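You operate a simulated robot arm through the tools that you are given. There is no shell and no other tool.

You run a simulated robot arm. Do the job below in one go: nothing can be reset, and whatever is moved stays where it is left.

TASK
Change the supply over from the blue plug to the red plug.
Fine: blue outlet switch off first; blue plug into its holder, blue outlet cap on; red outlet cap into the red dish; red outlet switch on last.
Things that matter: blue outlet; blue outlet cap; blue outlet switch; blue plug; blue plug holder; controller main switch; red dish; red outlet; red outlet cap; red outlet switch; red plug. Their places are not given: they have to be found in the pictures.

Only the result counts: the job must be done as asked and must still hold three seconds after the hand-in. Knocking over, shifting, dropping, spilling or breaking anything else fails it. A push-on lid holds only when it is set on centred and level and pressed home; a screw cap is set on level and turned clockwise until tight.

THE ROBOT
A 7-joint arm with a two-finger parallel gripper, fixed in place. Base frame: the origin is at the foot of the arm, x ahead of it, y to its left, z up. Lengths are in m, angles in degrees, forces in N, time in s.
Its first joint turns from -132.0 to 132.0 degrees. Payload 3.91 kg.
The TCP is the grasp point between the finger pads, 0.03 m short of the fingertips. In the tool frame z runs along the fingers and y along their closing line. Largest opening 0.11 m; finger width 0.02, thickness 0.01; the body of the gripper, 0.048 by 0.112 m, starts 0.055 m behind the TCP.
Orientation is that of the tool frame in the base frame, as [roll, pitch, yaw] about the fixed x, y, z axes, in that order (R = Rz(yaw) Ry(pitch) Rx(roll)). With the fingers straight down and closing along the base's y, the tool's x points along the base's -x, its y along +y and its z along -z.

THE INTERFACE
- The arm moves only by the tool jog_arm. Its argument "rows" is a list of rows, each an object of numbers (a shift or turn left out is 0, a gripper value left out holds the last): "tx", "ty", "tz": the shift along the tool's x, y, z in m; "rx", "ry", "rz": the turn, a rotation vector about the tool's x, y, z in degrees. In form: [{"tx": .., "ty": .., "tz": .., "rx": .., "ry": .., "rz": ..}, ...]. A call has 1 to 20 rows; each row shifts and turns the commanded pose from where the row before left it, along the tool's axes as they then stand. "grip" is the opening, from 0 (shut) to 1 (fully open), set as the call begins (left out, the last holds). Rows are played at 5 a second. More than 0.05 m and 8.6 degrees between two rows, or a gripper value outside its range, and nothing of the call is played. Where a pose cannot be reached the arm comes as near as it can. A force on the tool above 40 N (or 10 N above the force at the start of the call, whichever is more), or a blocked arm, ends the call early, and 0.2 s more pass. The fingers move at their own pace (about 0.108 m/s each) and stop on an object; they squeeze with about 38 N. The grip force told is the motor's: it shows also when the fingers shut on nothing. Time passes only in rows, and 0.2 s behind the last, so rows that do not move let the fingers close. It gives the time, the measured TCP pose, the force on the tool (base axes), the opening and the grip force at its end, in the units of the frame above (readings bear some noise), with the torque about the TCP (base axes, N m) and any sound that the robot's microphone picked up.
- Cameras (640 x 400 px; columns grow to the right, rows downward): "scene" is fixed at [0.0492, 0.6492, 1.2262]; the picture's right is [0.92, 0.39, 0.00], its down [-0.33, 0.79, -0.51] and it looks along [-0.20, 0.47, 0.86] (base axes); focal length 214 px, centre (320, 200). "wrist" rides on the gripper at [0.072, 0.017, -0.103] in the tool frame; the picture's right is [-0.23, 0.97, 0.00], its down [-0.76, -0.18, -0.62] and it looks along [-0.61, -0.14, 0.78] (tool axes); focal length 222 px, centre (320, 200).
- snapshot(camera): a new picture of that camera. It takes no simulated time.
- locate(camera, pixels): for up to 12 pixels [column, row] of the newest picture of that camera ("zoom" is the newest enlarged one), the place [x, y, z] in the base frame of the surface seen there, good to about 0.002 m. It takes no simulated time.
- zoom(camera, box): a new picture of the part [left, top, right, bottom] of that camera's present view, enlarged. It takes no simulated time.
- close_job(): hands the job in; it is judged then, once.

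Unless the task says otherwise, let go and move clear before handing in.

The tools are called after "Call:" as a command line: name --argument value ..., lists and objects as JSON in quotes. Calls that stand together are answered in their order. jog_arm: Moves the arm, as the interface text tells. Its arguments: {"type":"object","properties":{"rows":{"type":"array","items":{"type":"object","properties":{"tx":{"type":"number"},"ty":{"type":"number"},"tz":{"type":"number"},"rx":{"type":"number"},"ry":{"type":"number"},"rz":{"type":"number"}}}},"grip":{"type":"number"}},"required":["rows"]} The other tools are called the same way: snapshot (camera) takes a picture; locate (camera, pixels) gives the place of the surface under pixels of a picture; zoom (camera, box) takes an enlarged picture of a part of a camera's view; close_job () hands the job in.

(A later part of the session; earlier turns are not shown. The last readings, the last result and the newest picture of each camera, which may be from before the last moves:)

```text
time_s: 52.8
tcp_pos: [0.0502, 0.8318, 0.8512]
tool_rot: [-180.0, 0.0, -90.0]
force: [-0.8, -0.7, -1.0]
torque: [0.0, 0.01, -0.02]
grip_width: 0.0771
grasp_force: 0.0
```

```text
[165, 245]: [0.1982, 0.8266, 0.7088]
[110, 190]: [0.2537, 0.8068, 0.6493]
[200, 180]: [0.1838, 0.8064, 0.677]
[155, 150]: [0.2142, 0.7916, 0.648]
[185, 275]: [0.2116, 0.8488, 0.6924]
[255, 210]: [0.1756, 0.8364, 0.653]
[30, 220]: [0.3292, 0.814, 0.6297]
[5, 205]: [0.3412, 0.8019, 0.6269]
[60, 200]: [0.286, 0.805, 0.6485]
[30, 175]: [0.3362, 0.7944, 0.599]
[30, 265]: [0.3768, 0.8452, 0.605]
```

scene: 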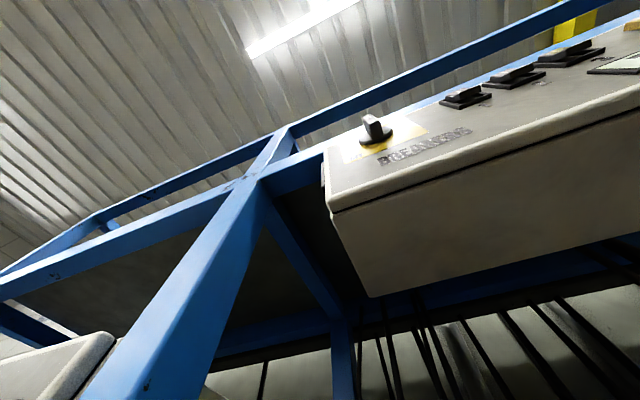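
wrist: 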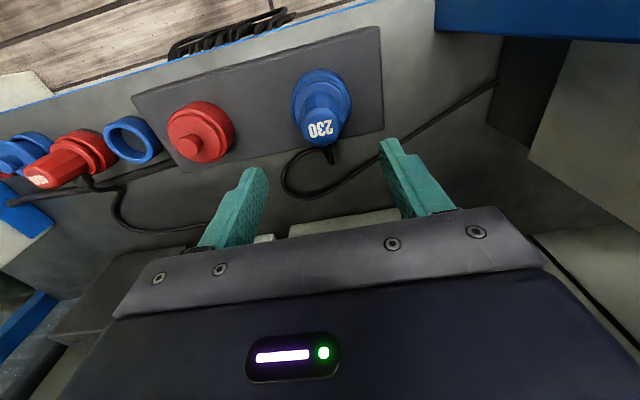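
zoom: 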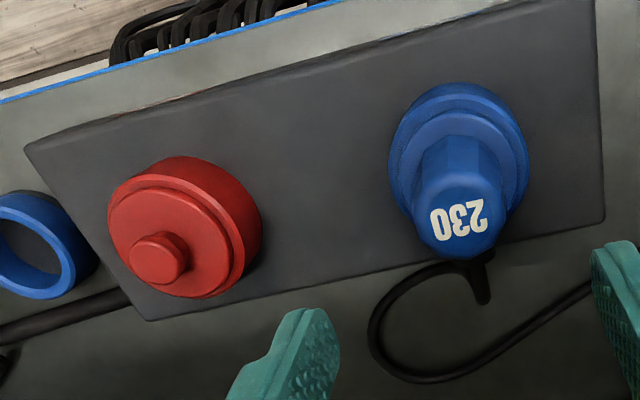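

Plug top centre is (0.050,0.833,0.747), with its cable leaving toward +y, so closing along x is right. I'll descend around the handle and grip.

Call:
jog_arm --rows '[{"tz": 0.04}, {"tz": 0.04}, {"tz": 0.03, "tx": -0.001}, {"tz": 0.013}, {}]'

Call:
snapshot --camera "wrist"

```text
time_s: 54.0
tcp_pos: [0.0499, 0.8318, 0.7279]
tool_rot: [-180.0, 0.0, -90.0]
force: [0.0, -0.3, 0.4]
torque: [0.0, -0.01, -0.03]
grip_width: 0.0771
grasp_force: 0.0
```

```text
taken
```

wrist: 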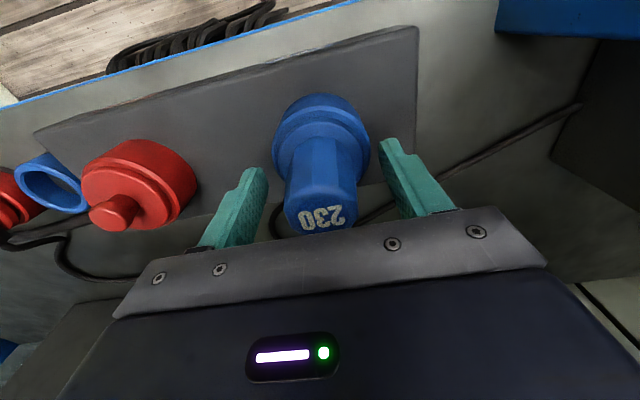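

The plug handle is between the fingers. I'll close on it and then pull gently up.

Call:
jog_arm --rows '[{}, {}, {}, {}]' --grip 0

Call:
jog_arm --rows '[{"tz": -0.003}, {"tz": -0.004}, {"tz": -0.005}, {"tz": -0.006}, {}]'

Call:
snapshot --camera "wrist"

```text
time_s: 55.0
tcp_pos: [0.0499, 0.8333, 0.7278]
tool_rot: [180.0, 0.0, -90.0]
force: [0.2, 1.0, 0.4]
torque: [0.05, 0.0, 0.03]
grip_width: 0.0417
grasp_force: 37.8
```

```text
time_s: 56.2
tcp_pos: [0.0513, 0.8316, 0.7451]
tool_rot: [-179.9, 0.0, -90.0]
force: [-0.1, 0.0, -2.4]
torque: [0.0, -0.01, -0.01]
grip_width: 0.0416
grasp_force: 38.3
```

```text
taken
```

wrist: 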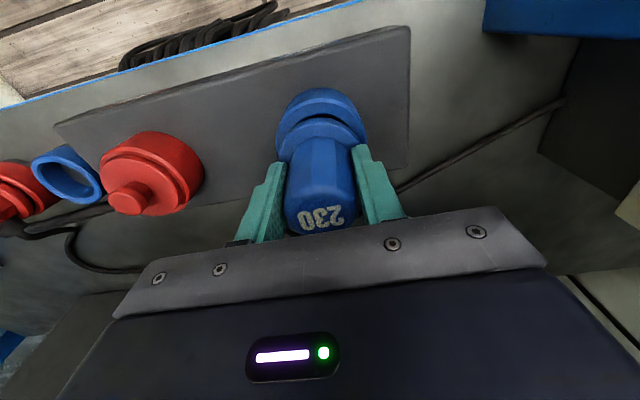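

The plug is sliding out (force -2.4 N, width 0.0416). I'll lift it clear and look.

Call:
jog_arm --rows '[{"tz": -0.01}, {"tz": -0.02}, {"tz": -0.03}, {"tz": -0.03}, {"tz": -0.03}, {}]'

Call:
snapshot --camera "wrist"

Call:
zoom --camera "wrist" --box '[90, 40, 410, 240]'

```text
time_s: 57.6
tcp_pos: [0.0509, 0.8316, 0.865]
tool_rot: [180.0, 0.0, -90.0]
force: [0.4, -0.3, -2.1]
torque: [-0.01, 0.04, -0.02]
grip_width: 0.0415
grasp_force: 38.0
```

```text
taken
```

wrist: 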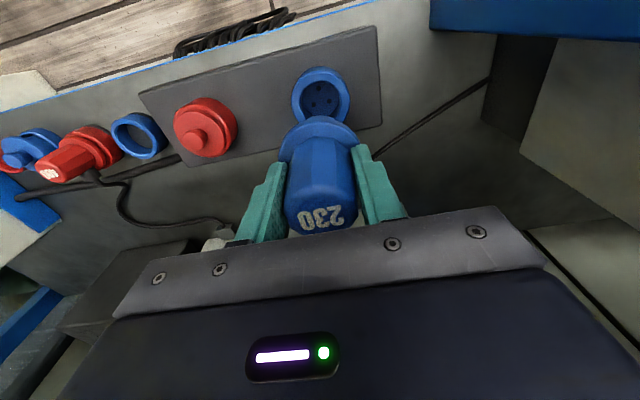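

```text
2.00 times, centred on (250, 140) of wrist
```

zoom: 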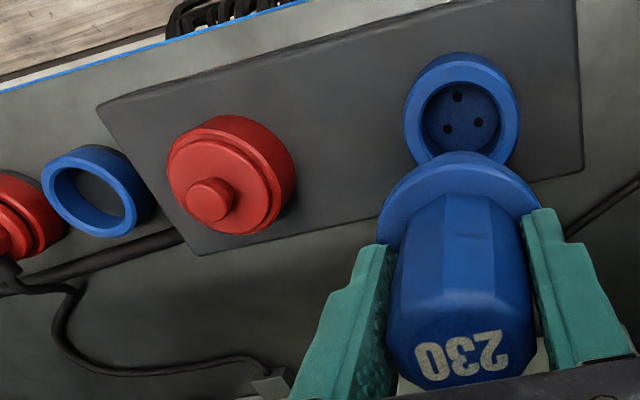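

The blue outlet is empty with 3 pin holes, and the plug is held. I'll measure the blue holder ring rim now.

Call:
zoom --camera "wrist" --box '[90, 100, 190, 170]'

```text
5.71 times, centred on (140, 135) of wrist
```

zoom: 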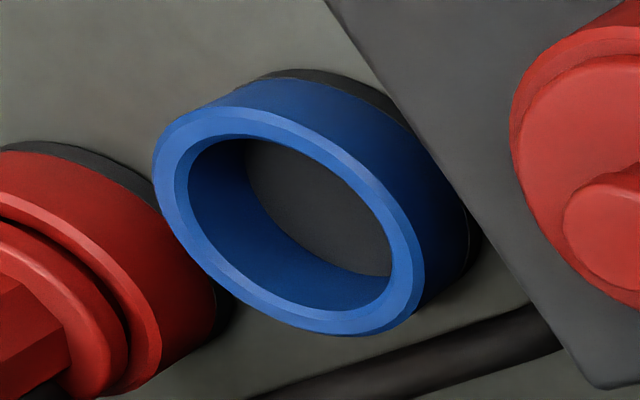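

Call:
locate --camera "zoom" --pixels '[[170, 180], [411, 265], [240, 125], [345, 320], [330, 155], [240, 280], [200, 128], [395, 305], [285, 135], [300, 310], [300, 220], [290, 75]]'

```text
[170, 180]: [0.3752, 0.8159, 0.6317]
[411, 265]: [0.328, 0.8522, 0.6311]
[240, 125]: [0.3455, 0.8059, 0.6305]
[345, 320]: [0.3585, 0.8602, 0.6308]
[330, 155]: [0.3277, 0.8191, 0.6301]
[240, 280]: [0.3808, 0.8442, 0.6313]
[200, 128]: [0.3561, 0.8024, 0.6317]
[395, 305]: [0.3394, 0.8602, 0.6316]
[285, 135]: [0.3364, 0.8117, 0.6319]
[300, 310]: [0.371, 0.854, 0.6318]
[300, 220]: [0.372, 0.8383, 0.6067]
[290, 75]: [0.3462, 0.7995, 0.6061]
```

Holder centre ≈(0.352,0.8325), rim z≈0.6315. I'll carry the plug over it at this height and check.

Call:
jog_arm --rows '[{"ty": -0.03}, {"ty": -0.045}, {"ty": -0.045}, {"ty": -0.045}, {"ty": -0.045}, {"ty": -0.045}, {"ty": -0.046}, {}, {}]'

Call:
snapshot --camera "wrist"

```text
time_s: 59.6
tcp_pos: [0.3512, 0.8332, 0.8653]
tool_rot: [-179.9, 0.0, -90.1]
force: [0.0, 0.6, -1.2]
torque: [0.0, 0.02, -0.01]
grip_width: 0.0418
grasp_force: 37.2
```

```text
taken
```

wrist: 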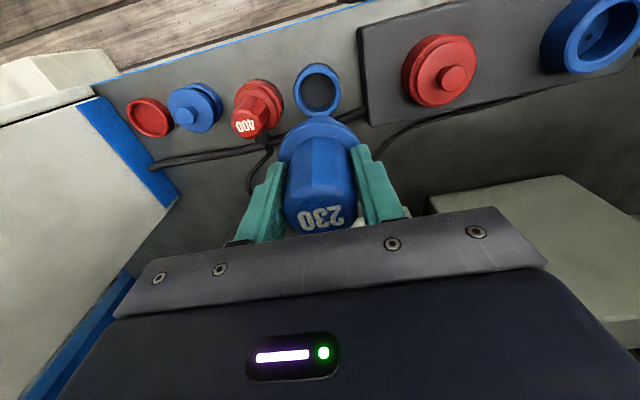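

Call:
locate --camera "wrist" --pixels '[[318, 67], [297, 95], [337, 92], [320, 90], [245, 128], [238, 129], [253, 128], [180, 95], [150, 118], [195, 110], [440, 78], [590, 40]]'

Call:
zoom --camera "wrist" --box '[120, 60, 350, 200]'

```text
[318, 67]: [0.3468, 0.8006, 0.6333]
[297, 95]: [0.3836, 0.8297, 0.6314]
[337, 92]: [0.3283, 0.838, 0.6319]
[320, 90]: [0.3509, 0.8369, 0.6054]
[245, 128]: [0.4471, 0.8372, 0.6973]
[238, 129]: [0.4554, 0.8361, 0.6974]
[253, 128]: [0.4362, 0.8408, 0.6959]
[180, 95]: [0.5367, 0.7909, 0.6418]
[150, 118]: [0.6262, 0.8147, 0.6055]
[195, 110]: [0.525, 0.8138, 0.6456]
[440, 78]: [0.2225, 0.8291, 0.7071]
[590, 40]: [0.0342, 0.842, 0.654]
```

```text
2.78 times, centred on (235, 130) of wrist
```

zoom: 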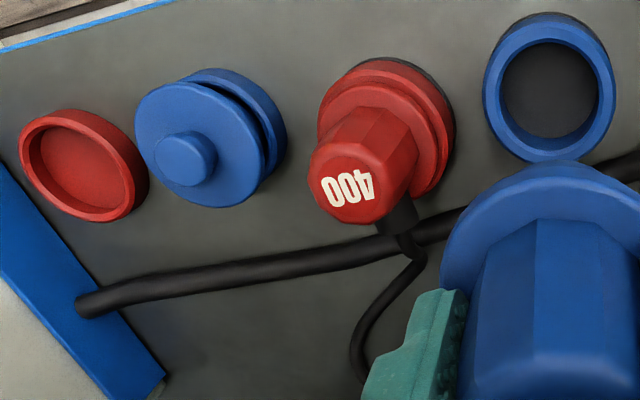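

Holder is confirmed at (0.352,0.832). I'll lower the plug in steps.

Call:
jog_arm --rows '[{"tz": 0.03, "ty": -0.001}, {"tz": 0.03}, {"tz": 0.03}, {"tz": 0.03}, {"tz": 0.015}, {}]'

Call:
snapshot --camera "wrist"

```text
time_s: 61.0
tcp_pos: [0.3521, 0.8322, 0.7309]
tool_rot: [-180.0, 0.1, -90.0]
force: [-0.8, 0.3, -2.3]
torque: [-0.02, 0.0, 0.02]
grip_width: 0.0415
grasp_force: 38.0
```

```text
taken
```

wrist: 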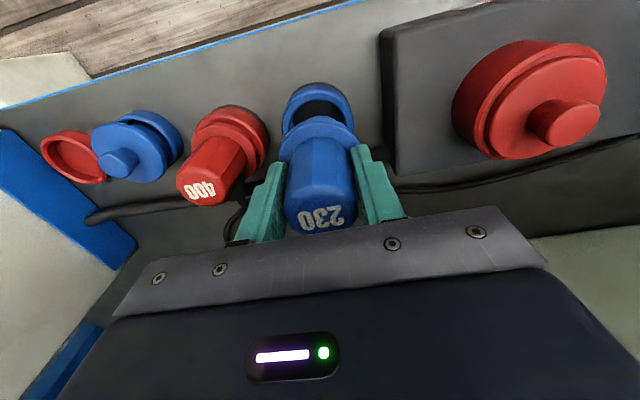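

Call:
jog_arm --rows '[{"tz": 0.015}, {"tz": 0.01}, {"tz": 0.008}, {"tz": 0.006}, {"tz": 0.004}, {}]'

Call:
snapshot --camera "wrist"

```text
time_s: 62.4
tcp_pos: [0.3527, 0.833, 0.6868]
tool_rot: [-180.0, 0.0, -90.0]
force: [1.3, 0.3, -1.2]
torque: [-0.03, -0.04, -0.01]
grip_width: 0.0418
grasp_force: 38.7
```

```text
taken
```

wrist: 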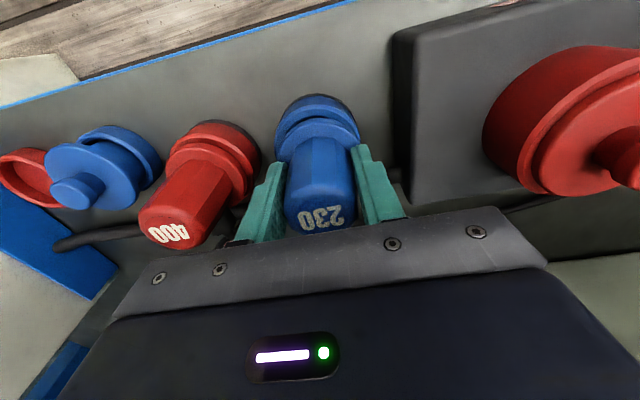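

It is entering the holder freely (z=0.687, no contact force). I'll continue down until it seats.

Call:
jog_arm --rows '[{"tz": 0.004}, {"tz": 0.003}, {"tz": 0.002}, {"tz": 0.002}, {}]'

```text
time_s: 63.6
tcp_pos: [0.3526, 0.8326, 0.6774]
tool_rot: [-180.0, 0.1, -90.0]
force: [-0.3, -1.5, 9.8]
torque: [-0.2, 0.0, -0.01]
grip_width: 0.0414
grasp_force: 38.0
```

Contact at 0.677, matching the expected seating. A tiny press more, then release with a limited opening.

Call:
jog_arm --rows '[{"tz": 0.001}, {}]'

Call:
jog_arm --rows '[{}, {}, {}]' --grip 0.55

Call:
jog_arm --rows '[{"tz": -0.02}, {"tz": -0.03}, {"tz": -0.04}, {"tz": -0.04}, {"tz": -0.04}, {}]'

Call:
snapshot --camera "wrist"

Call:
zoom --camera "wrist" --box '[120, 60, 400, 220]'

```text
time_s: 64.2
tcp_pos: [0.3518, 0.8334, 0.6763]
tool_rot: [-180.0, 0.3, -90.0]
force: [-0.7, -1.8, 26.8]
torque: [-0.16, 0.09, 0.0]
grip_width: 0.0414
grasp_force: 38.2
```

```text
time_s: 65.0
tcp_pos: [0.3523, 0.8326, 0.6757]
tool_rot: [-180.0, 0.1, -90.0]
force: [0.1, 1.7, 17.0]
torque: [0.06, 0.0, 0.0]
grip_width: 0.0563
grasp_force: 0.2
```

```text
time_s: 66.4
tcp_pos: [0.3523, 0.8317, 0.8436]
tool_rot: [180.0, 0.0, -90.1]
force: [-0.5, 0.0, -0.1]
torque: [0.02, 0.0, 0.01]
grip_width: 0.0606
grasp_force: 0.0
```

```text
taken
```

wrist: 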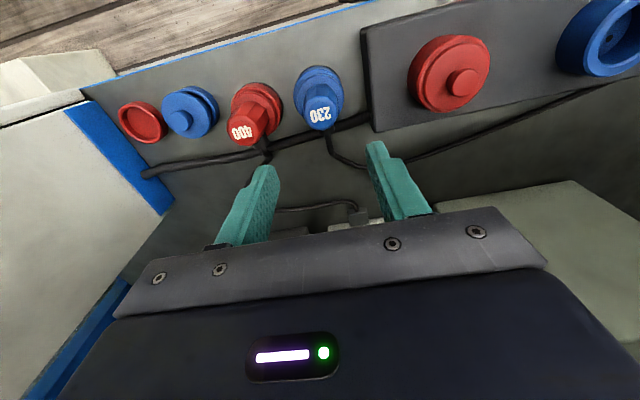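

```text
2.29 times, centred on (260, 140) of wrist
```

zoom: 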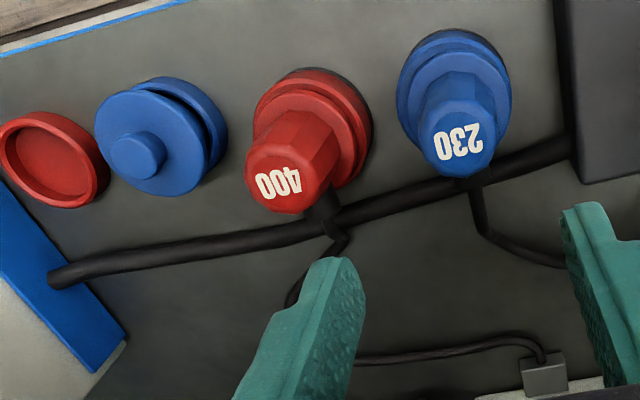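

The blue plug is seated in its holder. Now the blue cap: I'll move closer to view it.

Call:
jog_arm --rows '[{"ty": -0.04}, {"ty": -0.045}, {"ty": -0.045}, {"ty": -0.045}, {}]'

Call:
snapshot --camera "wrist"

Call:
zoom --camera "wrist" --box '[220, 40, 400, 160]'

```text
time_s: 67.6
tcp_pos: [0.5287, 0.8319, 0.8453]
tool_rot: [180.0, 0.0, -90.0]
force: [-0.7, 0.4, 0.3]
torque: [-0.01, -0.01, -0.02]
grip_width: 0.0606
grasp_force: 0.1
```

```text
taken
```

wrist: 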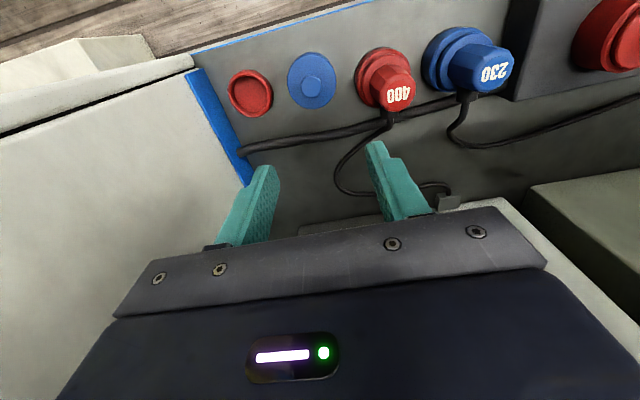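

```text
3.33 times, centred on (310, 100) of wrist
```

zoom: 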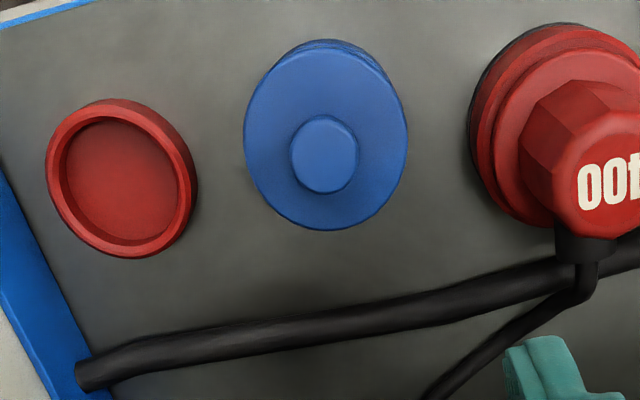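

Call:
locate --camera "zoom" --pixels '[[325, 155], [295, 155], [355, 155], [325, 120], [325, 188], [250, 130], [402, 150], [325, 62], [315, 222], [330, 45], [270, 80], [385, 200]]'

Call:
locate --camera "zoom" --pixels '[[55, 170], [185, 190], [115, 110], [120, 245], [115, 175], [60, 220], [170, 145], [125, 102], [20, 230], [60, 340]]'

Call:
locate --camera "wrist" --pixels '[[185, 90], [230, 165], [150, 150], [250, 190], [100, 250], [190, 140], [300, 225], [340, 220], [560, 220], [100, 60]]'

```text
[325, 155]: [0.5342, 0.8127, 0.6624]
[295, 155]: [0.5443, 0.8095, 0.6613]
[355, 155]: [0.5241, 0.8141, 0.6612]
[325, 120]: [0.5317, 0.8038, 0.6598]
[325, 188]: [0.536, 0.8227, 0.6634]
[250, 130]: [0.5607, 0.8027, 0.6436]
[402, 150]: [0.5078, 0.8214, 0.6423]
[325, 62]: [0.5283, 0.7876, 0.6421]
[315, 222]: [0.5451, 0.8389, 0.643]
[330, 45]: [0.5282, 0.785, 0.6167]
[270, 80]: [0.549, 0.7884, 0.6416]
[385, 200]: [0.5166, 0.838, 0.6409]
```

```text
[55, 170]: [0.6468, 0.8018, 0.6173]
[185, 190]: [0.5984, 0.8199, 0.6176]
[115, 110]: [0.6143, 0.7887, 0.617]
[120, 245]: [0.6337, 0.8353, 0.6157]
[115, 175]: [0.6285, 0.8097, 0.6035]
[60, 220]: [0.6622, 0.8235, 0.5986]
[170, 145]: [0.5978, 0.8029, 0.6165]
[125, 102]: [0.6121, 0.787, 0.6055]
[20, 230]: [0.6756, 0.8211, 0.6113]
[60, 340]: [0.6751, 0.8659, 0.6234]
```

```text
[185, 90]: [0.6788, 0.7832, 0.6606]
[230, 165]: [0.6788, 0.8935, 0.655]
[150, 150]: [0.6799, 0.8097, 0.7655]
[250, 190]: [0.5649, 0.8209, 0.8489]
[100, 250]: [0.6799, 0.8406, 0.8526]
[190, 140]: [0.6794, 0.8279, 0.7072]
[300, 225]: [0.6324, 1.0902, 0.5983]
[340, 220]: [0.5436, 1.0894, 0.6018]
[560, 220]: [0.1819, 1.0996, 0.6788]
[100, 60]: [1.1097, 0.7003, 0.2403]
```

Blue cap is level at (0.534,0.813): knob r≈0.01, z 0.642–0.662. I'll go down over its knob, with fingertips just above the disc.

Call:
jog_arm --rows '[{"tx": 0.0187, "ty": -0.0053}, {"tz": 0.04}, {"tz": 0.04}, {"tz": 0.04}, {"tz": 0.03}, {"tz": 0.015}, {}]' --grip 0.4

Call:
snapshot --camera "wrist"

```text
time_s: 69.2
tcp_pos: [0.5324, 0.8138, 0.68]
tool_rot: [-180.0, 0.0, -90.0]
force: [0.5, 0.0, 0.9]
torque: [0.0, 0.01, 0.0]
grip_width: 0.044
grasp_force: 0.0
```

```text
taken
```

wrist: 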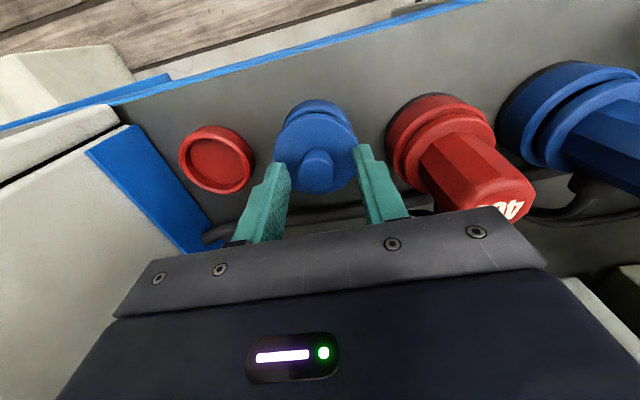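

Call:
zoom --camera "wrist" --box '[240, 80, 400, 220]'

Call:
locate --camera "wrist" --pixels '[[318, 178], [306, 178], [331, 178], [318, 162], [318, 188]]'

```text
2.86 times, centred on (320, 150) of wrist
```

zoom: 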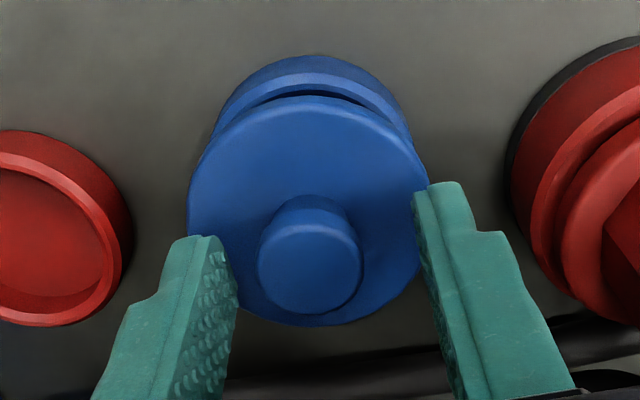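

```text
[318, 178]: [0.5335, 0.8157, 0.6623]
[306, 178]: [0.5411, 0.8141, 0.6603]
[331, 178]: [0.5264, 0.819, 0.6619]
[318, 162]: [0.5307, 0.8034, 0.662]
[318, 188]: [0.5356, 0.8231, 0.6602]
```

Knob centred between the fingers. I'll lower 6 mm and close.

Call:
jog_arm --rows '[{"tz": 0.004, "ty": -0.001}, {"tz": 0.002}, {}]'

Call:
jog_arm --rows '[{}, {}, {}]' --grip 0

Call:
snapshot --camera "wrist"

```text
time_s: 70.0
tcp_pos: [0.534, 0.8141, 0.675]
tool_rot: [180.0, 0.0, -90.1]
force: [-0.3, 0.0, -0.5]
torque: [0.01, 0.04, -0.03]
grip_width: 0.0441
grasp_force: 0.0
```

```text
time_s: 70.8
tcp_pos: [0.534, 0.8139, 0.6753]
tool_rot: [-179.9, 0.1, -90.0]
force: [0.3, 0.3, 0.5]
torque: [0.02, -0.01, 0.02]
grip_width: 0.0216
grasp_force: 37.6
```

```text
taken
```

wrist: 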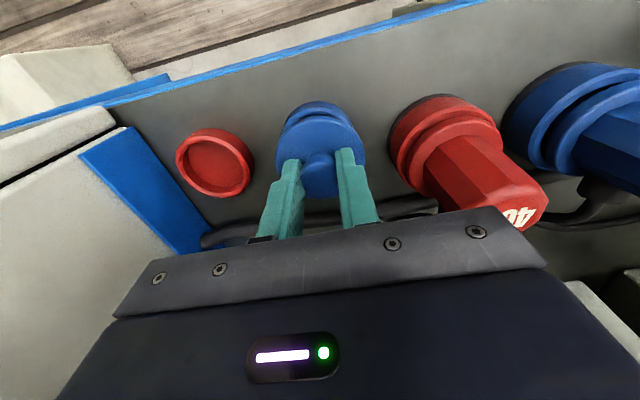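

Knob gripped (0.0216). I'll lift the cap well clear and check it.

Call:
jog_arm --rows '[{"tz": -0.01}, {"tz": -0.03}, {"tz": -0.04}, {"tz": -0.04}, {"tz": -0.04}, {}]'

Call:
snapshot --camera "wrist"

Call:
zoom --camera "wrist" --box '[180, 60, 400, 220]'

```text
time_s: 72.2
tcp_pos: [0.5343, 0.8138, 0.8333]
tool_rot: [180.0, 0.0, -89.9]
force: [-0.3, -0.9, -0.7]
torque: [-0.03, 0.0, 0.03]
grip_width: 0.0218
grasp_force: 38.2
```

```text
taken
```

wrist: 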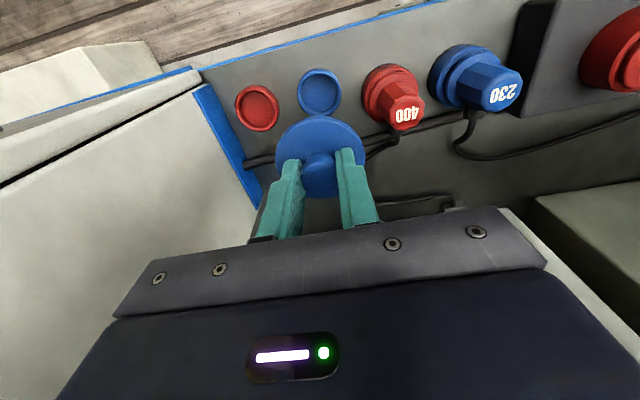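

```text
2.50 times, centred on (290, 140) of wrist
```

zoom: 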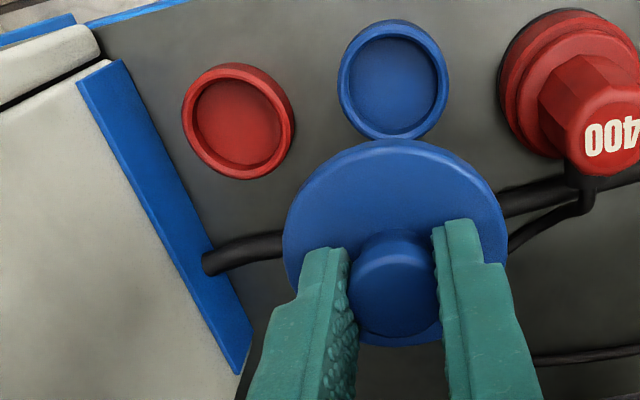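

The cap is held level. I'll carry it to above the blue outlet.

Call:
jog_arm --rows '[{"tz": -0.03, "tx": -0.019}, {"ty": 0.044}, {"ty": 0.044}, {"ty": 0.044}, {"ty": 0.044}, {"ty": 0.044}, {"ty": 0.044}, {"ty": 0.044}, {"ty": 0.044}, {"ty": 0.044}, {"ty": 0.044}, {"ty": 0.044}, {}, {}]'

Call:
snapshot --camera "wrist"

Call:
zoom --camera "wrist" --box '[240, 50, 400, 150]'

```text
time_s: 75.2
tcp_pos: [0.0503, 0.8313, 0.8632]
tool_rot: [-180.0, 0.0, -90.1]
force: [-0.3, -0.2, -1.2]
torque: [0.02, -0.02, 0.01]
grip_width: 0.0219
grasp_force: 38.7
```

```text
taken
```

wrist: 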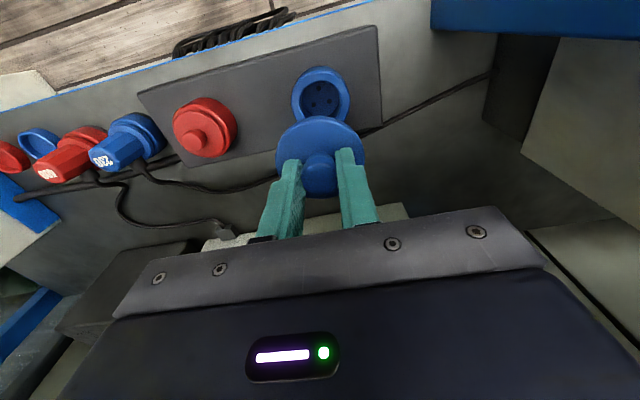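

```text
4.00 times, centred on (320, 100) of wrist
```

zoom: 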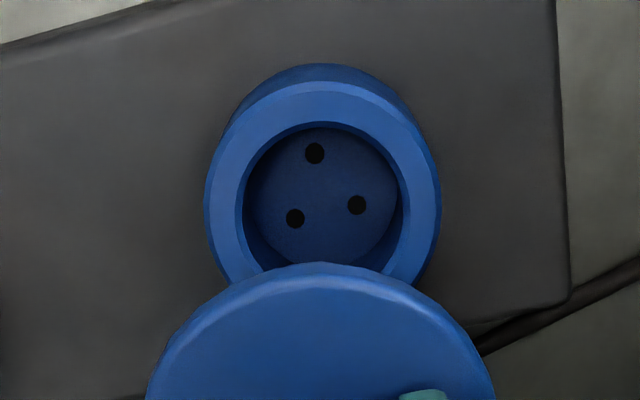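

Call:
locate --camera "zoom" --pixels '[[215, 190], [228, 190], [238, 200], [407, 190], [420, 190], [432, 190], [322, 95], [322, 108], [322, 122], [314, 153], [295, 218], [356, 205]]'

Call:
locate --camera "wrist" --pixels '[[193, 140], [178, 138], [228, 130], [200, 105], [205, 120], [175, 115], [230, 110], [195, 148], [186, 142], [203, 137]]'

```text
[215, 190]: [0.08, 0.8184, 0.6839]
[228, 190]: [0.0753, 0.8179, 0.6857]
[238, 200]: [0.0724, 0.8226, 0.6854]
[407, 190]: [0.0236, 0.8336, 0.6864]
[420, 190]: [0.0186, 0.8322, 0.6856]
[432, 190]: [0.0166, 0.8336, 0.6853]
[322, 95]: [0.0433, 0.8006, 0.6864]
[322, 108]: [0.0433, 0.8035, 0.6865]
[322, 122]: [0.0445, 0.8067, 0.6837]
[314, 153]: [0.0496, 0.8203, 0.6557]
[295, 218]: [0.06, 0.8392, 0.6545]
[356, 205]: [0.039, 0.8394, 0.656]
```

```text
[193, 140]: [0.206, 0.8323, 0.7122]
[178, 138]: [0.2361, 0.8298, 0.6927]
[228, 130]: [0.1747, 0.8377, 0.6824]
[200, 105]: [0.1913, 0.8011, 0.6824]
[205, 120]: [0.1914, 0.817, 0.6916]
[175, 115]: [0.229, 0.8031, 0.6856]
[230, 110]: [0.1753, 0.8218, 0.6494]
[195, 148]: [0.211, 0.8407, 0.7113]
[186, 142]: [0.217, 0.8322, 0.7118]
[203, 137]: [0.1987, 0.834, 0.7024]
```

Outlet centre from the pin holes is ≈(0.0497,0.833), rim z≈0.6855. I'll re-read the pose to refine alignment.

Call:
jog_arm --rows '[{}]'

Call:
jog_arm --rows '[{}]'

Call:
jog_arm --rows '[{}]'

Call:
locate --camera "wrist" --pixels '[[318, 165], [318, 172], [318, 180], [305, 165], [330, 165], [280, 150], [362, 150], [318, 120]]'

```text
time_s: 75.6
tcp_pos: [0.0513, 0.832, 0.8633]
tool_rot: [180.0, 0.0, -90.0]
force: [0.3, -0.1, -0.6]
torque: [0.03, -0.01, 0.01]
grip_width: 0.0221
grasp_force: 37.7
```

```text
time_s: 76.0
tcp_pos: [0.0498, 0.8318, 0.8641]
tool_rot: [-180.0, 0.1, -90.0]
force: [-0.8, 0.1, -0.5]
torque: [0.03, -0.04, -0.03]
grip_width: 0.0219
grasp_force: 38.0
```

```text
time_s: 76.4
tcp_pos: [0.0505, 0.833, 0.864]
tool_rot: [180.0, 0.0, -90.1]
force: [-1.6, -0.7, -0.8]
torque: [0.02, -0.03, 0.03]
grip_width: 0.0218
grasp_force: 38.3
```

```text
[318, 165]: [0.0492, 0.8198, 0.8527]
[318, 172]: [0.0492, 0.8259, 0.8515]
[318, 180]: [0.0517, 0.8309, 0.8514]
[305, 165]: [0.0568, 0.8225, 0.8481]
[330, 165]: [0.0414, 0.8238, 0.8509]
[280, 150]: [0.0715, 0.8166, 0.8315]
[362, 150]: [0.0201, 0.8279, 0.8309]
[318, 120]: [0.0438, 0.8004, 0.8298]
```

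Call:
zoom --camera "wrist" --box '[260, 100, 380, 200]'

Call:
locate --camera "zoom" --pixels '[[95, 200], [110, 150], [150, 110], [220, 78], [320, 68], [400, 80], [480, 115], [530, 170], [545, 220], [92, 230], [320, 255], [320, 300]]'

```text
4.00 times, centred on (320, 150) of wrist
```

zoom: 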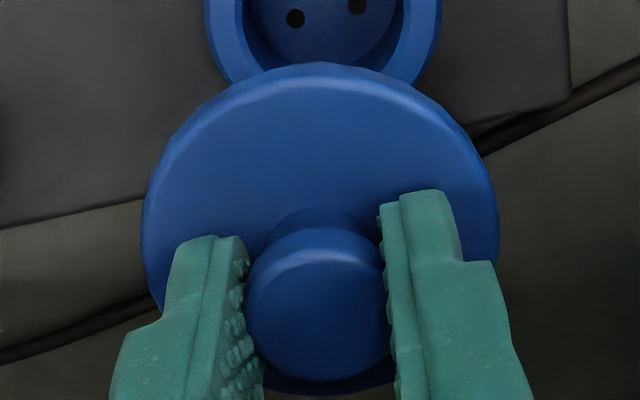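

```text
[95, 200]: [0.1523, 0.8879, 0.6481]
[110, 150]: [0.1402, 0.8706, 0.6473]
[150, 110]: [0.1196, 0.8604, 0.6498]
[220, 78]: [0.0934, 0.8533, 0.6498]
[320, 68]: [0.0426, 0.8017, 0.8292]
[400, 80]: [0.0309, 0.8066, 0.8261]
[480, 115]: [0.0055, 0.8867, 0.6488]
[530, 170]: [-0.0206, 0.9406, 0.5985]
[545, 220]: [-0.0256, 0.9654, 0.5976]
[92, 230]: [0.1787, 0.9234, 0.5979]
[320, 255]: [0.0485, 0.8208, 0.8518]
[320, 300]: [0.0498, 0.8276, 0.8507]
```

Call:
locate --camera "zoom" --pixels '[[317, 310], [260, 310], [375, 310], [317, 250], [317, 370], [150, 220], [165, 170], [200, 120], [260, 85], [440, 110], [475, 150], [493, 220]]'

```text
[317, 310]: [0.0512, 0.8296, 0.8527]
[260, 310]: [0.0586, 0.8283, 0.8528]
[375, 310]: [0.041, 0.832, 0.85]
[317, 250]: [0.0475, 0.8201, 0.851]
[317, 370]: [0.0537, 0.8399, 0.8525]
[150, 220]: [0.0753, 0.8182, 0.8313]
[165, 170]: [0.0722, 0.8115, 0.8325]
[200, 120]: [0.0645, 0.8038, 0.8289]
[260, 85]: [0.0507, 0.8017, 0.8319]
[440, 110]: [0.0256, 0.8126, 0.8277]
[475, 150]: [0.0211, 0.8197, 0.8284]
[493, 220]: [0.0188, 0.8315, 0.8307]
```

Cap appears ~2 mm short in y relative to the outlet centre. I'll correct by +2 mm and lower toward the rim.

Call:
jog_arm --rows '[{"tx": -0.002, "ty": 0.0005, "tz": 0.03}, {"tz": 0.03}, {"tz": 0.025}, {}]'

Call:
snapshot --camera "wrist"

Call:
zoom --camera "wrist" --box '[240, 70, 400, 200]'

```text
time_s: 77.4
tcp_pos: [0.0504, 0.8343, 0.7782]
tool_rot: [180.0, -0.1, -90.0]
force: [0.3, -0.4, -0.5]
torque: [0.02, 0.01, 0.02]
grip_width: 0.0219
grasp_force: 38.1
```

```text
taken
```

wrist: 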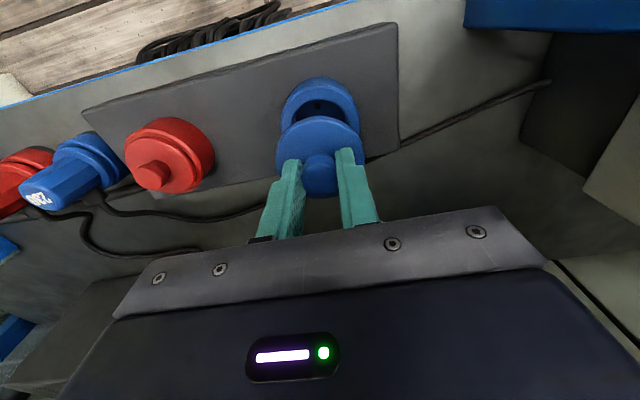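

```text
3.08 times, centred on (320, 135) of wrist
```

zoom: 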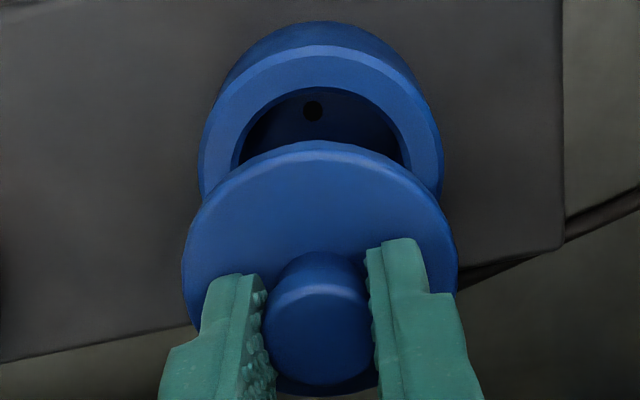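

Call:
jog_arm --rows '[{"tz": 0.015}, {"tz": 0.01}, {"tz": 0.005}, {}]'

Call:
snapshot --camera "wrist"

Call:
zoom --camera "wrist" --box '[240, 70, 400, 200]'

```text
time_s: 78.4
tcp_pos: [0.0498, 0.8351, 0.7494]
tool_rot: [-179.9, 0.0, -90.0]
force: [0.1, -0.3, -0.7]
torque: [-0.01, -0.01, 0.01]
grip_width: 0.022
grasp_force: 38.6
```

```text
taken
```

wrist: 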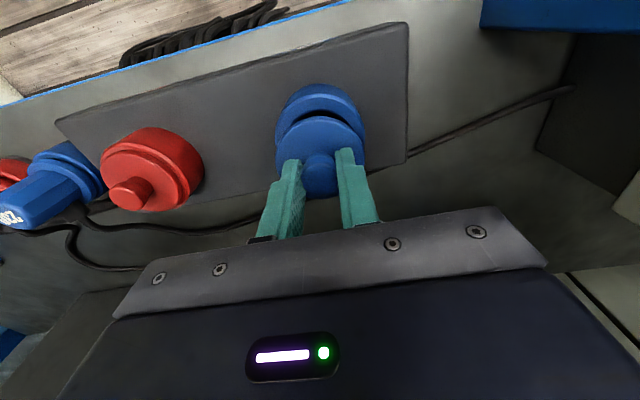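

```text
3.08 times, centred on (320, 135) of wrist
```

zoom: 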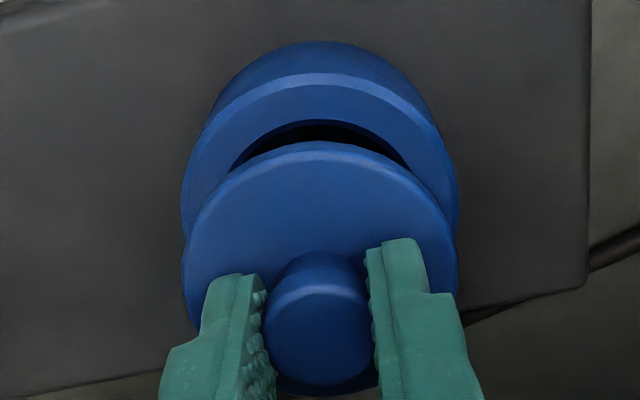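

Call:
locate --camera "zoom" --pixels '[[322, 90], [322, 110], [322, 122], [250, 100], [395, 102], [320, 150], [250, 172], [390, 172], [200, 235], [440, 230], [318, 275], [318, 375]]'

```text
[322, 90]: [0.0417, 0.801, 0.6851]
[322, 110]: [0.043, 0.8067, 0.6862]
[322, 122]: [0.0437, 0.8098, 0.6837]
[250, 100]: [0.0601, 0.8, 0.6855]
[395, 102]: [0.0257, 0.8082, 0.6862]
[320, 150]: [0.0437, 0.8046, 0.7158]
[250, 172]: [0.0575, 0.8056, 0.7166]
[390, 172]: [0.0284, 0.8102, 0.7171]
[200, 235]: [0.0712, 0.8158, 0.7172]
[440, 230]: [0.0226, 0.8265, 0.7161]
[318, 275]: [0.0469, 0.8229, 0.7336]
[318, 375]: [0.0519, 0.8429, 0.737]
```

Cap (0.0494,0.8329) and outlet (~0.0497,0.8325) are aligned. I'll lower gently to contact.

Call:
jog_arm --rows '[{"tz": 0.006}, {"tz": 0.005}, {"tz": 0.004}, {"tz": 0.003}, {}]'

Call:
snapshot --camera "wrist"

Call:
zoom --camera "wrist" --box '[240, 70, 400, 200]'

```text
time_s: 79.6
tcp_pos: [0.0486, 0.8363, 0.7315]
tool_rot: [-180.0, 0.0, -90.1]
force: [0.1, -0.3, -0.9]
torque: [0.01, 0.01, 0.01]
grip_width: 0.0219
grasp_force: 37.8
```

```text
taken
```

wrist: 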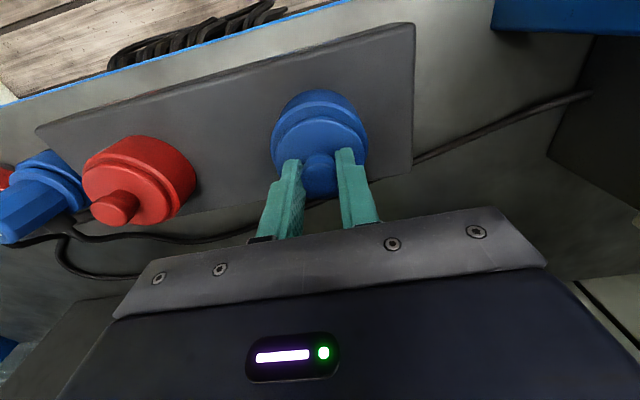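

```text
3.08 times, centred on (320, 135) of wrist
```

zoom: 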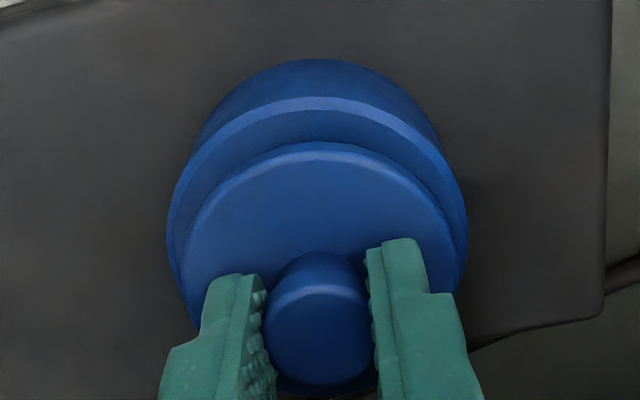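

Call:
locate --camera "zoom" --pixels '[[320, 105], [240, 125], [400, 125], [180, 200], [455, 200], [320, 150], [240, 172], [400, 172], [195, 240], [445, 240], [318, 275], [318, 378]]'

Call:
jog_arm --rows '[{}]'

Call:
jog_arm --rows '[{}]'

Call:
jog_arm --rows '[{}]'

```text
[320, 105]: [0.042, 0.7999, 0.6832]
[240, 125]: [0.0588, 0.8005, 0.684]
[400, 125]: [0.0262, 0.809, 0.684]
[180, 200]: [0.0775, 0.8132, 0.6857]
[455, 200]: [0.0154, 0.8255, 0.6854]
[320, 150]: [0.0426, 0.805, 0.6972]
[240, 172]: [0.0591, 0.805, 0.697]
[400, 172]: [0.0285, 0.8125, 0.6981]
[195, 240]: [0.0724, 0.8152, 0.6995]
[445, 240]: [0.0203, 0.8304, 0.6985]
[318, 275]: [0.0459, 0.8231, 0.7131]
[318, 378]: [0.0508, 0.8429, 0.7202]
```

```text
time_s: 80.0
tcp_pos: [0.0493, 0.8342, 0.7314]
tool_rot: [-180.0, 0.0, -90.0]
force: [-0.5, 0.3, 0.3]
torque: [-0.02, 0.01, 0.02]
grip_width: 0.0217
grasp_force: 37.9
```

```text
time_s: 80.4
tcp_pos: [0.0493, 0.8337, 0.7312]
tool_rot: [180.0, 0.0, -89.9]
force: [-0.8, -0.6, -0.1]
torque: [0.0, -0.01, 0.04]
grip_width: 0.0218
grasp_force: 37.6
```

```text
time_s: 80.8
tcp_pos: [0.0481, 0.8339, 0.7315]
tool_rot: [-180.0, -0.1, -90.0]
force: [-0.2, -0.2, -0.9]
torque: [0.0, -0.03, 0.01]
grip_width: 0.0218
grasp_force: 38.4
```

Cap and outlet remain concentric within measurement (both ≈(0.049,0.833)). I'll press down in small steps.

Call:
jog_arm --rows '[{"tz": 0.002}, {"tz": 0.002}, {"tz": 0.001}, {"tz": 0.001}, {}]'

```text
time_s: 82.0
tcp_pos: [0.0488, 0.8337, 0.7254]
tool_rot: [-180.0, 0.0, -89.9]
force: [-0.7, -0.7, 0.1]
torque: [0.0, 0.0, 0.01]
grip_width: 0.022
grasp_force: 38.1
```

Call:
jog_arm --rows '[{"tz": 0.001}, {"tz": 0.001}, {"tz": 0.001}, {}]'

Call:
snapshot --camera "wrist"

Call:
zoom --camera "wrist" --box '[240, 70, 400, 200]'

```text
time_s: 83.0
tcp_pos: [0.0489, 0.8356, 0.7242]
tool_rot: [-180.0, 0.1, -89.9]
force: [2.3, -1.0, 19.5]
torque: [-0.02, 0.08, -0.02]
grip_width: 0.0221
grasp_force: 37.9
```

```text
taken
```

wrist: 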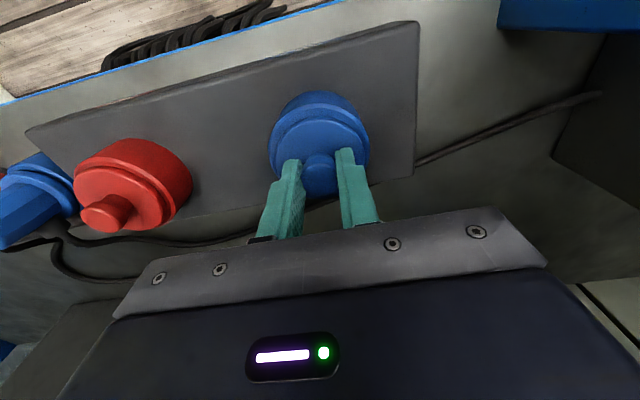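

```text
3.08 times, centred on (320, 135) of wrist
```

zoom: 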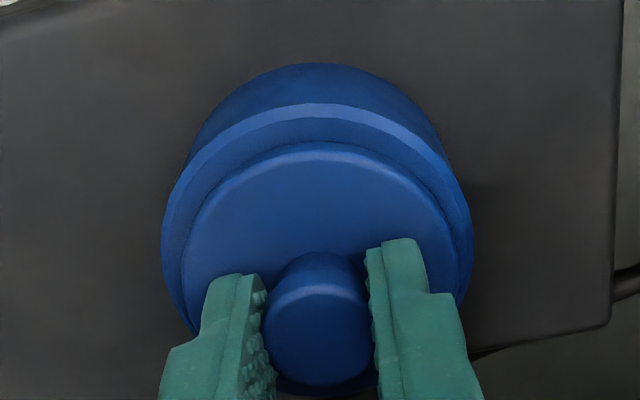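

Firm contact at z≈0.724 (cap top ≈0.692, same as the red cap). I'll press a bit harder to make sure it's home.

Call:
jog_arm --rows '[{"tz": 0.0008}, {"tz": 0.0006}, {}]'

```text
time_s: 83.8
tcp_pos: [0.0495, 0.835, 0.7233]
tool_rot: [180.0, 0.2, -90.0]
force: [4.7, 1.7, 37.8]
torque: [0.19, -0.15, -0.02]
grip_width: 0.0221
grasp_force: 38.0
```

Pressed with ~38 N. I'll relieve and pull very slightly to sense whether it is retained.

Call:
jog_arm --rows '[{"tz": -0.002}, {"tz": -0.001}, {}]'

Call:
jog_arm --rows '[{"tz": -0.0007}, {}]'

```text
time_s: 84.6
tcp_pos: [0.0486, 0.8341, 0.7237]
tool_rot: [-180.0, -0.1, -90.0]
force: [-0.7, 2.6, 16.2]
torque: [0.19, 0.04, -0.02]
grip_width: 0.0216
grasp_force: 37.9
```

```text
time_s: 85.2
tcp_pos: [0.0498, 0.8337, 0.7245]
tool_rot: [179.9, -0.1, -90.0]
force: [0.0, -0.5, 0.9]
torque: [-0.03, 0.04, 0.03]
grip_width: 0.0217
grasp_force: 37.7
```

Call:
jog_arm --rows '[{"tz": -0.0008}, {}]'

```text
time_s: 85.8
tcp_pos: [0.0501, 0.8347, 0.7249]
tool_rot: [180.0, 0.0, -89.9]
force: [0.1, -0.3, -0.7]
torque: [-0.03, 0.0, 0.02]
grip_width: 0.0218
grasp_force: 37.6
```

Call:
jog_arm --rows '[{"tz": -0.001}, {}]'

Call:
jog_arm --rows '[{"tz": -0.001}, {}]'

```text
time_s: 86.4
tcp_pos: [0.0491, 0.8351, 0.7274]
tool_rot: [180.0, 0.0, -90.0]
force: [-0.4, -0.7, -0.1]
torque: [0.0, 0.02, 0.0]
grip_width: 0.0219
grasp_force: 38.0
```

```text
time_s: 87.0
tcp_pos: [0.05, 0.8354, 0.7281]
tool_rot: [-180.0, 0.0, -90.0]
force: [-0.1, 0.3, -0.5]
torque: [-0.01, 0.01, 0.02]
grip_width: 0.0219
grasp_force: 37.9
```

No retention is felt; it lifts freely. I'll reseat it, release, and later compare with how the red cap comes off.

Call:
jog_arm --rows '[{"tx": 0.0005, "tz": 0.001}, {"tz": 0.001}, {"tz": 0.001}, {"tz": 0.001}, {"tz": 0.001}, {"tz": 0.0008}, {}]'

```text
time_s: 88.6
tcp_pos: [0.0487, 0.8337, 0.7235]
tool_rot: [-180.0, 0.2, -90.0]
force: [0.4, -2.5, 24.6]
torque: [-0.21, -0.07, -0.03]
grip_width: 0.022
grasp_force: 38.5
```

Call:
jog_arm --rows '[{"tz": -0.0012}, {}]'

Call:
jog_arm --rows '[{}, {}, {}]' --grip 0.45

Call:
jog_arm --rows '[{"tz": -0.02}, {"tz": -0.04}, {"tz": -0.04}, {"tz": -0.04}, {"ty": -0.03}, {"ty": -0.04}, {}]'

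Call:
snapshot --camera "wrist"

Call:
zoom --camera "wrist" --box '[220, 40, 440, 170]'

```text
time_s: 89.2
tcp_pos: [0.0497, 0.8342, 0.7237]
tool_rot: [180.0, 0.1, -90.1]
force: [-0.2, 6.4, 19.0]
torque: [0.43, 0.01, -0.03]
grip_width: 0.0219
grasp_force: 37.9
```

```text
time_s: 90.0
tcp_pos: [0.0486, 0.8344, 0.7229]
tool_rot: [-179.9, 0.0, -90.0]
force: [-1.0, 0.0, 21.4]
torque: [-0.02, 0.02, 0.0]
grip_width: 0.0444
grasp_force: 0.1
```

```text
time_s: 91.6
tcp_pos: [0.1202, 0.8335, 0.8635]
tool_rot: [180.0, -0.1, -90.0]
force: [-0.5, -1.3, -0.7]
torque: [-0.02, -0.03, 0.04]
grip_width: 0.0494
grasp_force: 0.1
```

```text
taken
```

wrist: 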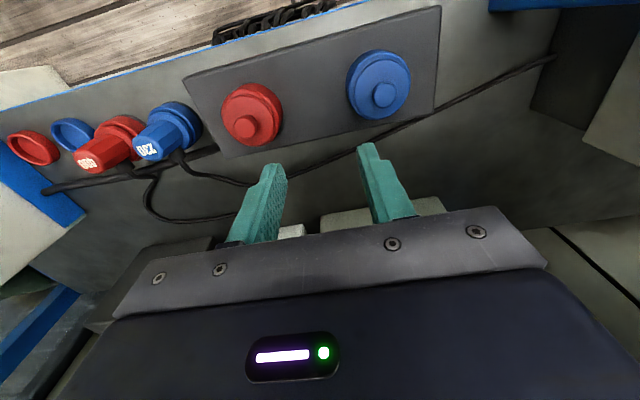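

```text
2.91 times, centred on (330, 105) of wrist
```

zoom: 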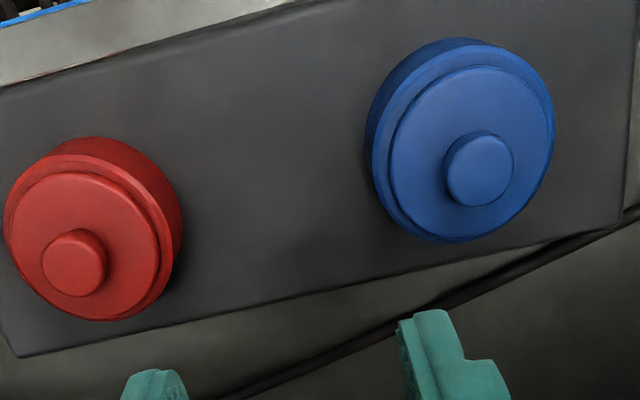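

Call:
locate --camera "zoom" --pixels '[[480, 170], [455, 165], [505, 170], [480, 140], [480, 200], [475, 90], [420, 150], [530, 130], [500, 215], [450, 45], [400, 105], [460, 235]]'

Call:
locate --camera "zoom" --pixels '[[73, 262], [48, 260], [98, 262], [73, 235], [73, 290], [85, 195], [20, 230], [140, 240], [100, 305], [90, 160], [25, 190], [155, 240]]'

```text
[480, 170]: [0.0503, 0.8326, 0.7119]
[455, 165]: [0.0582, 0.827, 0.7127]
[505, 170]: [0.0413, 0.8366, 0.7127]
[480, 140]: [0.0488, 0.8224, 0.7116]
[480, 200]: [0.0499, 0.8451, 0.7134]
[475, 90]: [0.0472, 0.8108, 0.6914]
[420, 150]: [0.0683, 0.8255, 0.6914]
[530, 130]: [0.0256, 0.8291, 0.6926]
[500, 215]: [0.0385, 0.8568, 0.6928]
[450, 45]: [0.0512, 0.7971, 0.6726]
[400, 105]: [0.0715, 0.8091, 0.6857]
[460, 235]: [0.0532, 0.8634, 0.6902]
```

```text
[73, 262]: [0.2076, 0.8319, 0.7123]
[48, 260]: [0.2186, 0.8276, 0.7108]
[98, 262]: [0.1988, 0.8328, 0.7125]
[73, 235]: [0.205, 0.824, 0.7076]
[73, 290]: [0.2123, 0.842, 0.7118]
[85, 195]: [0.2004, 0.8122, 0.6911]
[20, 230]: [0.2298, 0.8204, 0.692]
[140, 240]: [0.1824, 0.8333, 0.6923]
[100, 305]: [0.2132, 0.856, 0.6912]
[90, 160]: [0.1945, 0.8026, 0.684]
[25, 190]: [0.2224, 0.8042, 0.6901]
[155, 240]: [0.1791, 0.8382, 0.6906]
```

Blue cap sits exactly like the red one (disc z≈0.692, knob top 0.712, centred at (0.050,0.833)). Next the red cap at (0.2075,0.833): I'll turn the gripper to close along y, since the red dish is next to the supply box, and go above it.

Call:
jog_arm --rows '[{"rz": 8.2}, {"rz": 8.2}, {"rz": 8.2}, {"rz": 8.2}, {"rz": 8.2}, {"rz": 8.2}, {"rz": 8.2}, {"rz": 8.2}, {"rz": 8.2}, {"rz": 8.2}, {"rz": 8.0}, {"tx": -0.045}, {"tx": -0.042}, {"tz": 0.03}, {}]'

Call:
snapshot --camera "wrist"

```text
time_s: 94.8
tcp_pos: [0.2053, 0.8354, 0.8334]
tool_rot: [179.9, 0.1, 179.9]
force: [-0.1, -0.4, 0.6]
torque: [0.01, -0.06, 0.0]
grip_width: 0.0495
grasp_force: 0.1
```

```text
taken
```

wrist: 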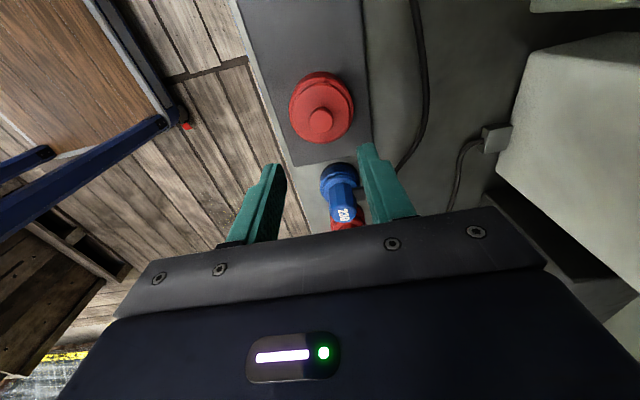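

Call:
zoom --camera "wrist" --box '[260, 50, 380, 160]'

Call:
locate --camera "wrist" --pixels '[[320, 120], [310, 121], [331, 119], [320, 108], [321, 130], [292, 105], [350, 100], [315, 80], [325, 138]]'

```text
3.64 times, centred on (320, 105) of wrist
```

zoom: 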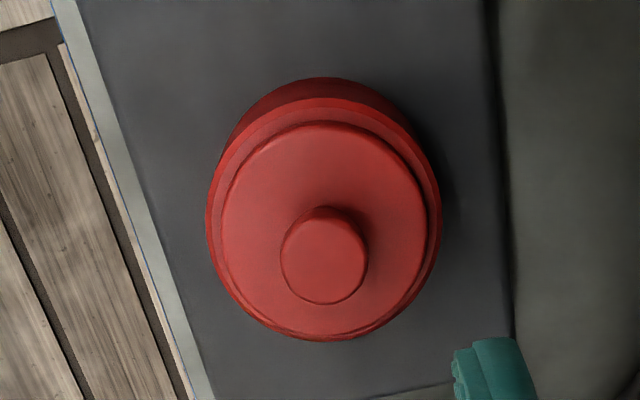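

```text
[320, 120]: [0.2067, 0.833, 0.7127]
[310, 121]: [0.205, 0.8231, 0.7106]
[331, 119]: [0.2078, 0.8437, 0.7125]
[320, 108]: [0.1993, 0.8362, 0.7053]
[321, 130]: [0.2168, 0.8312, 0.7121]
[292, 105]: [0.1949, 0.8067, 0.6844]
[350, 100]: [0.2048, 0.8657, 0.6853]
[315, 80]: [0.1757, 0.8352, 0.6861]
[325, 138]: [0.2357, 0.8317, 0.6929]
```

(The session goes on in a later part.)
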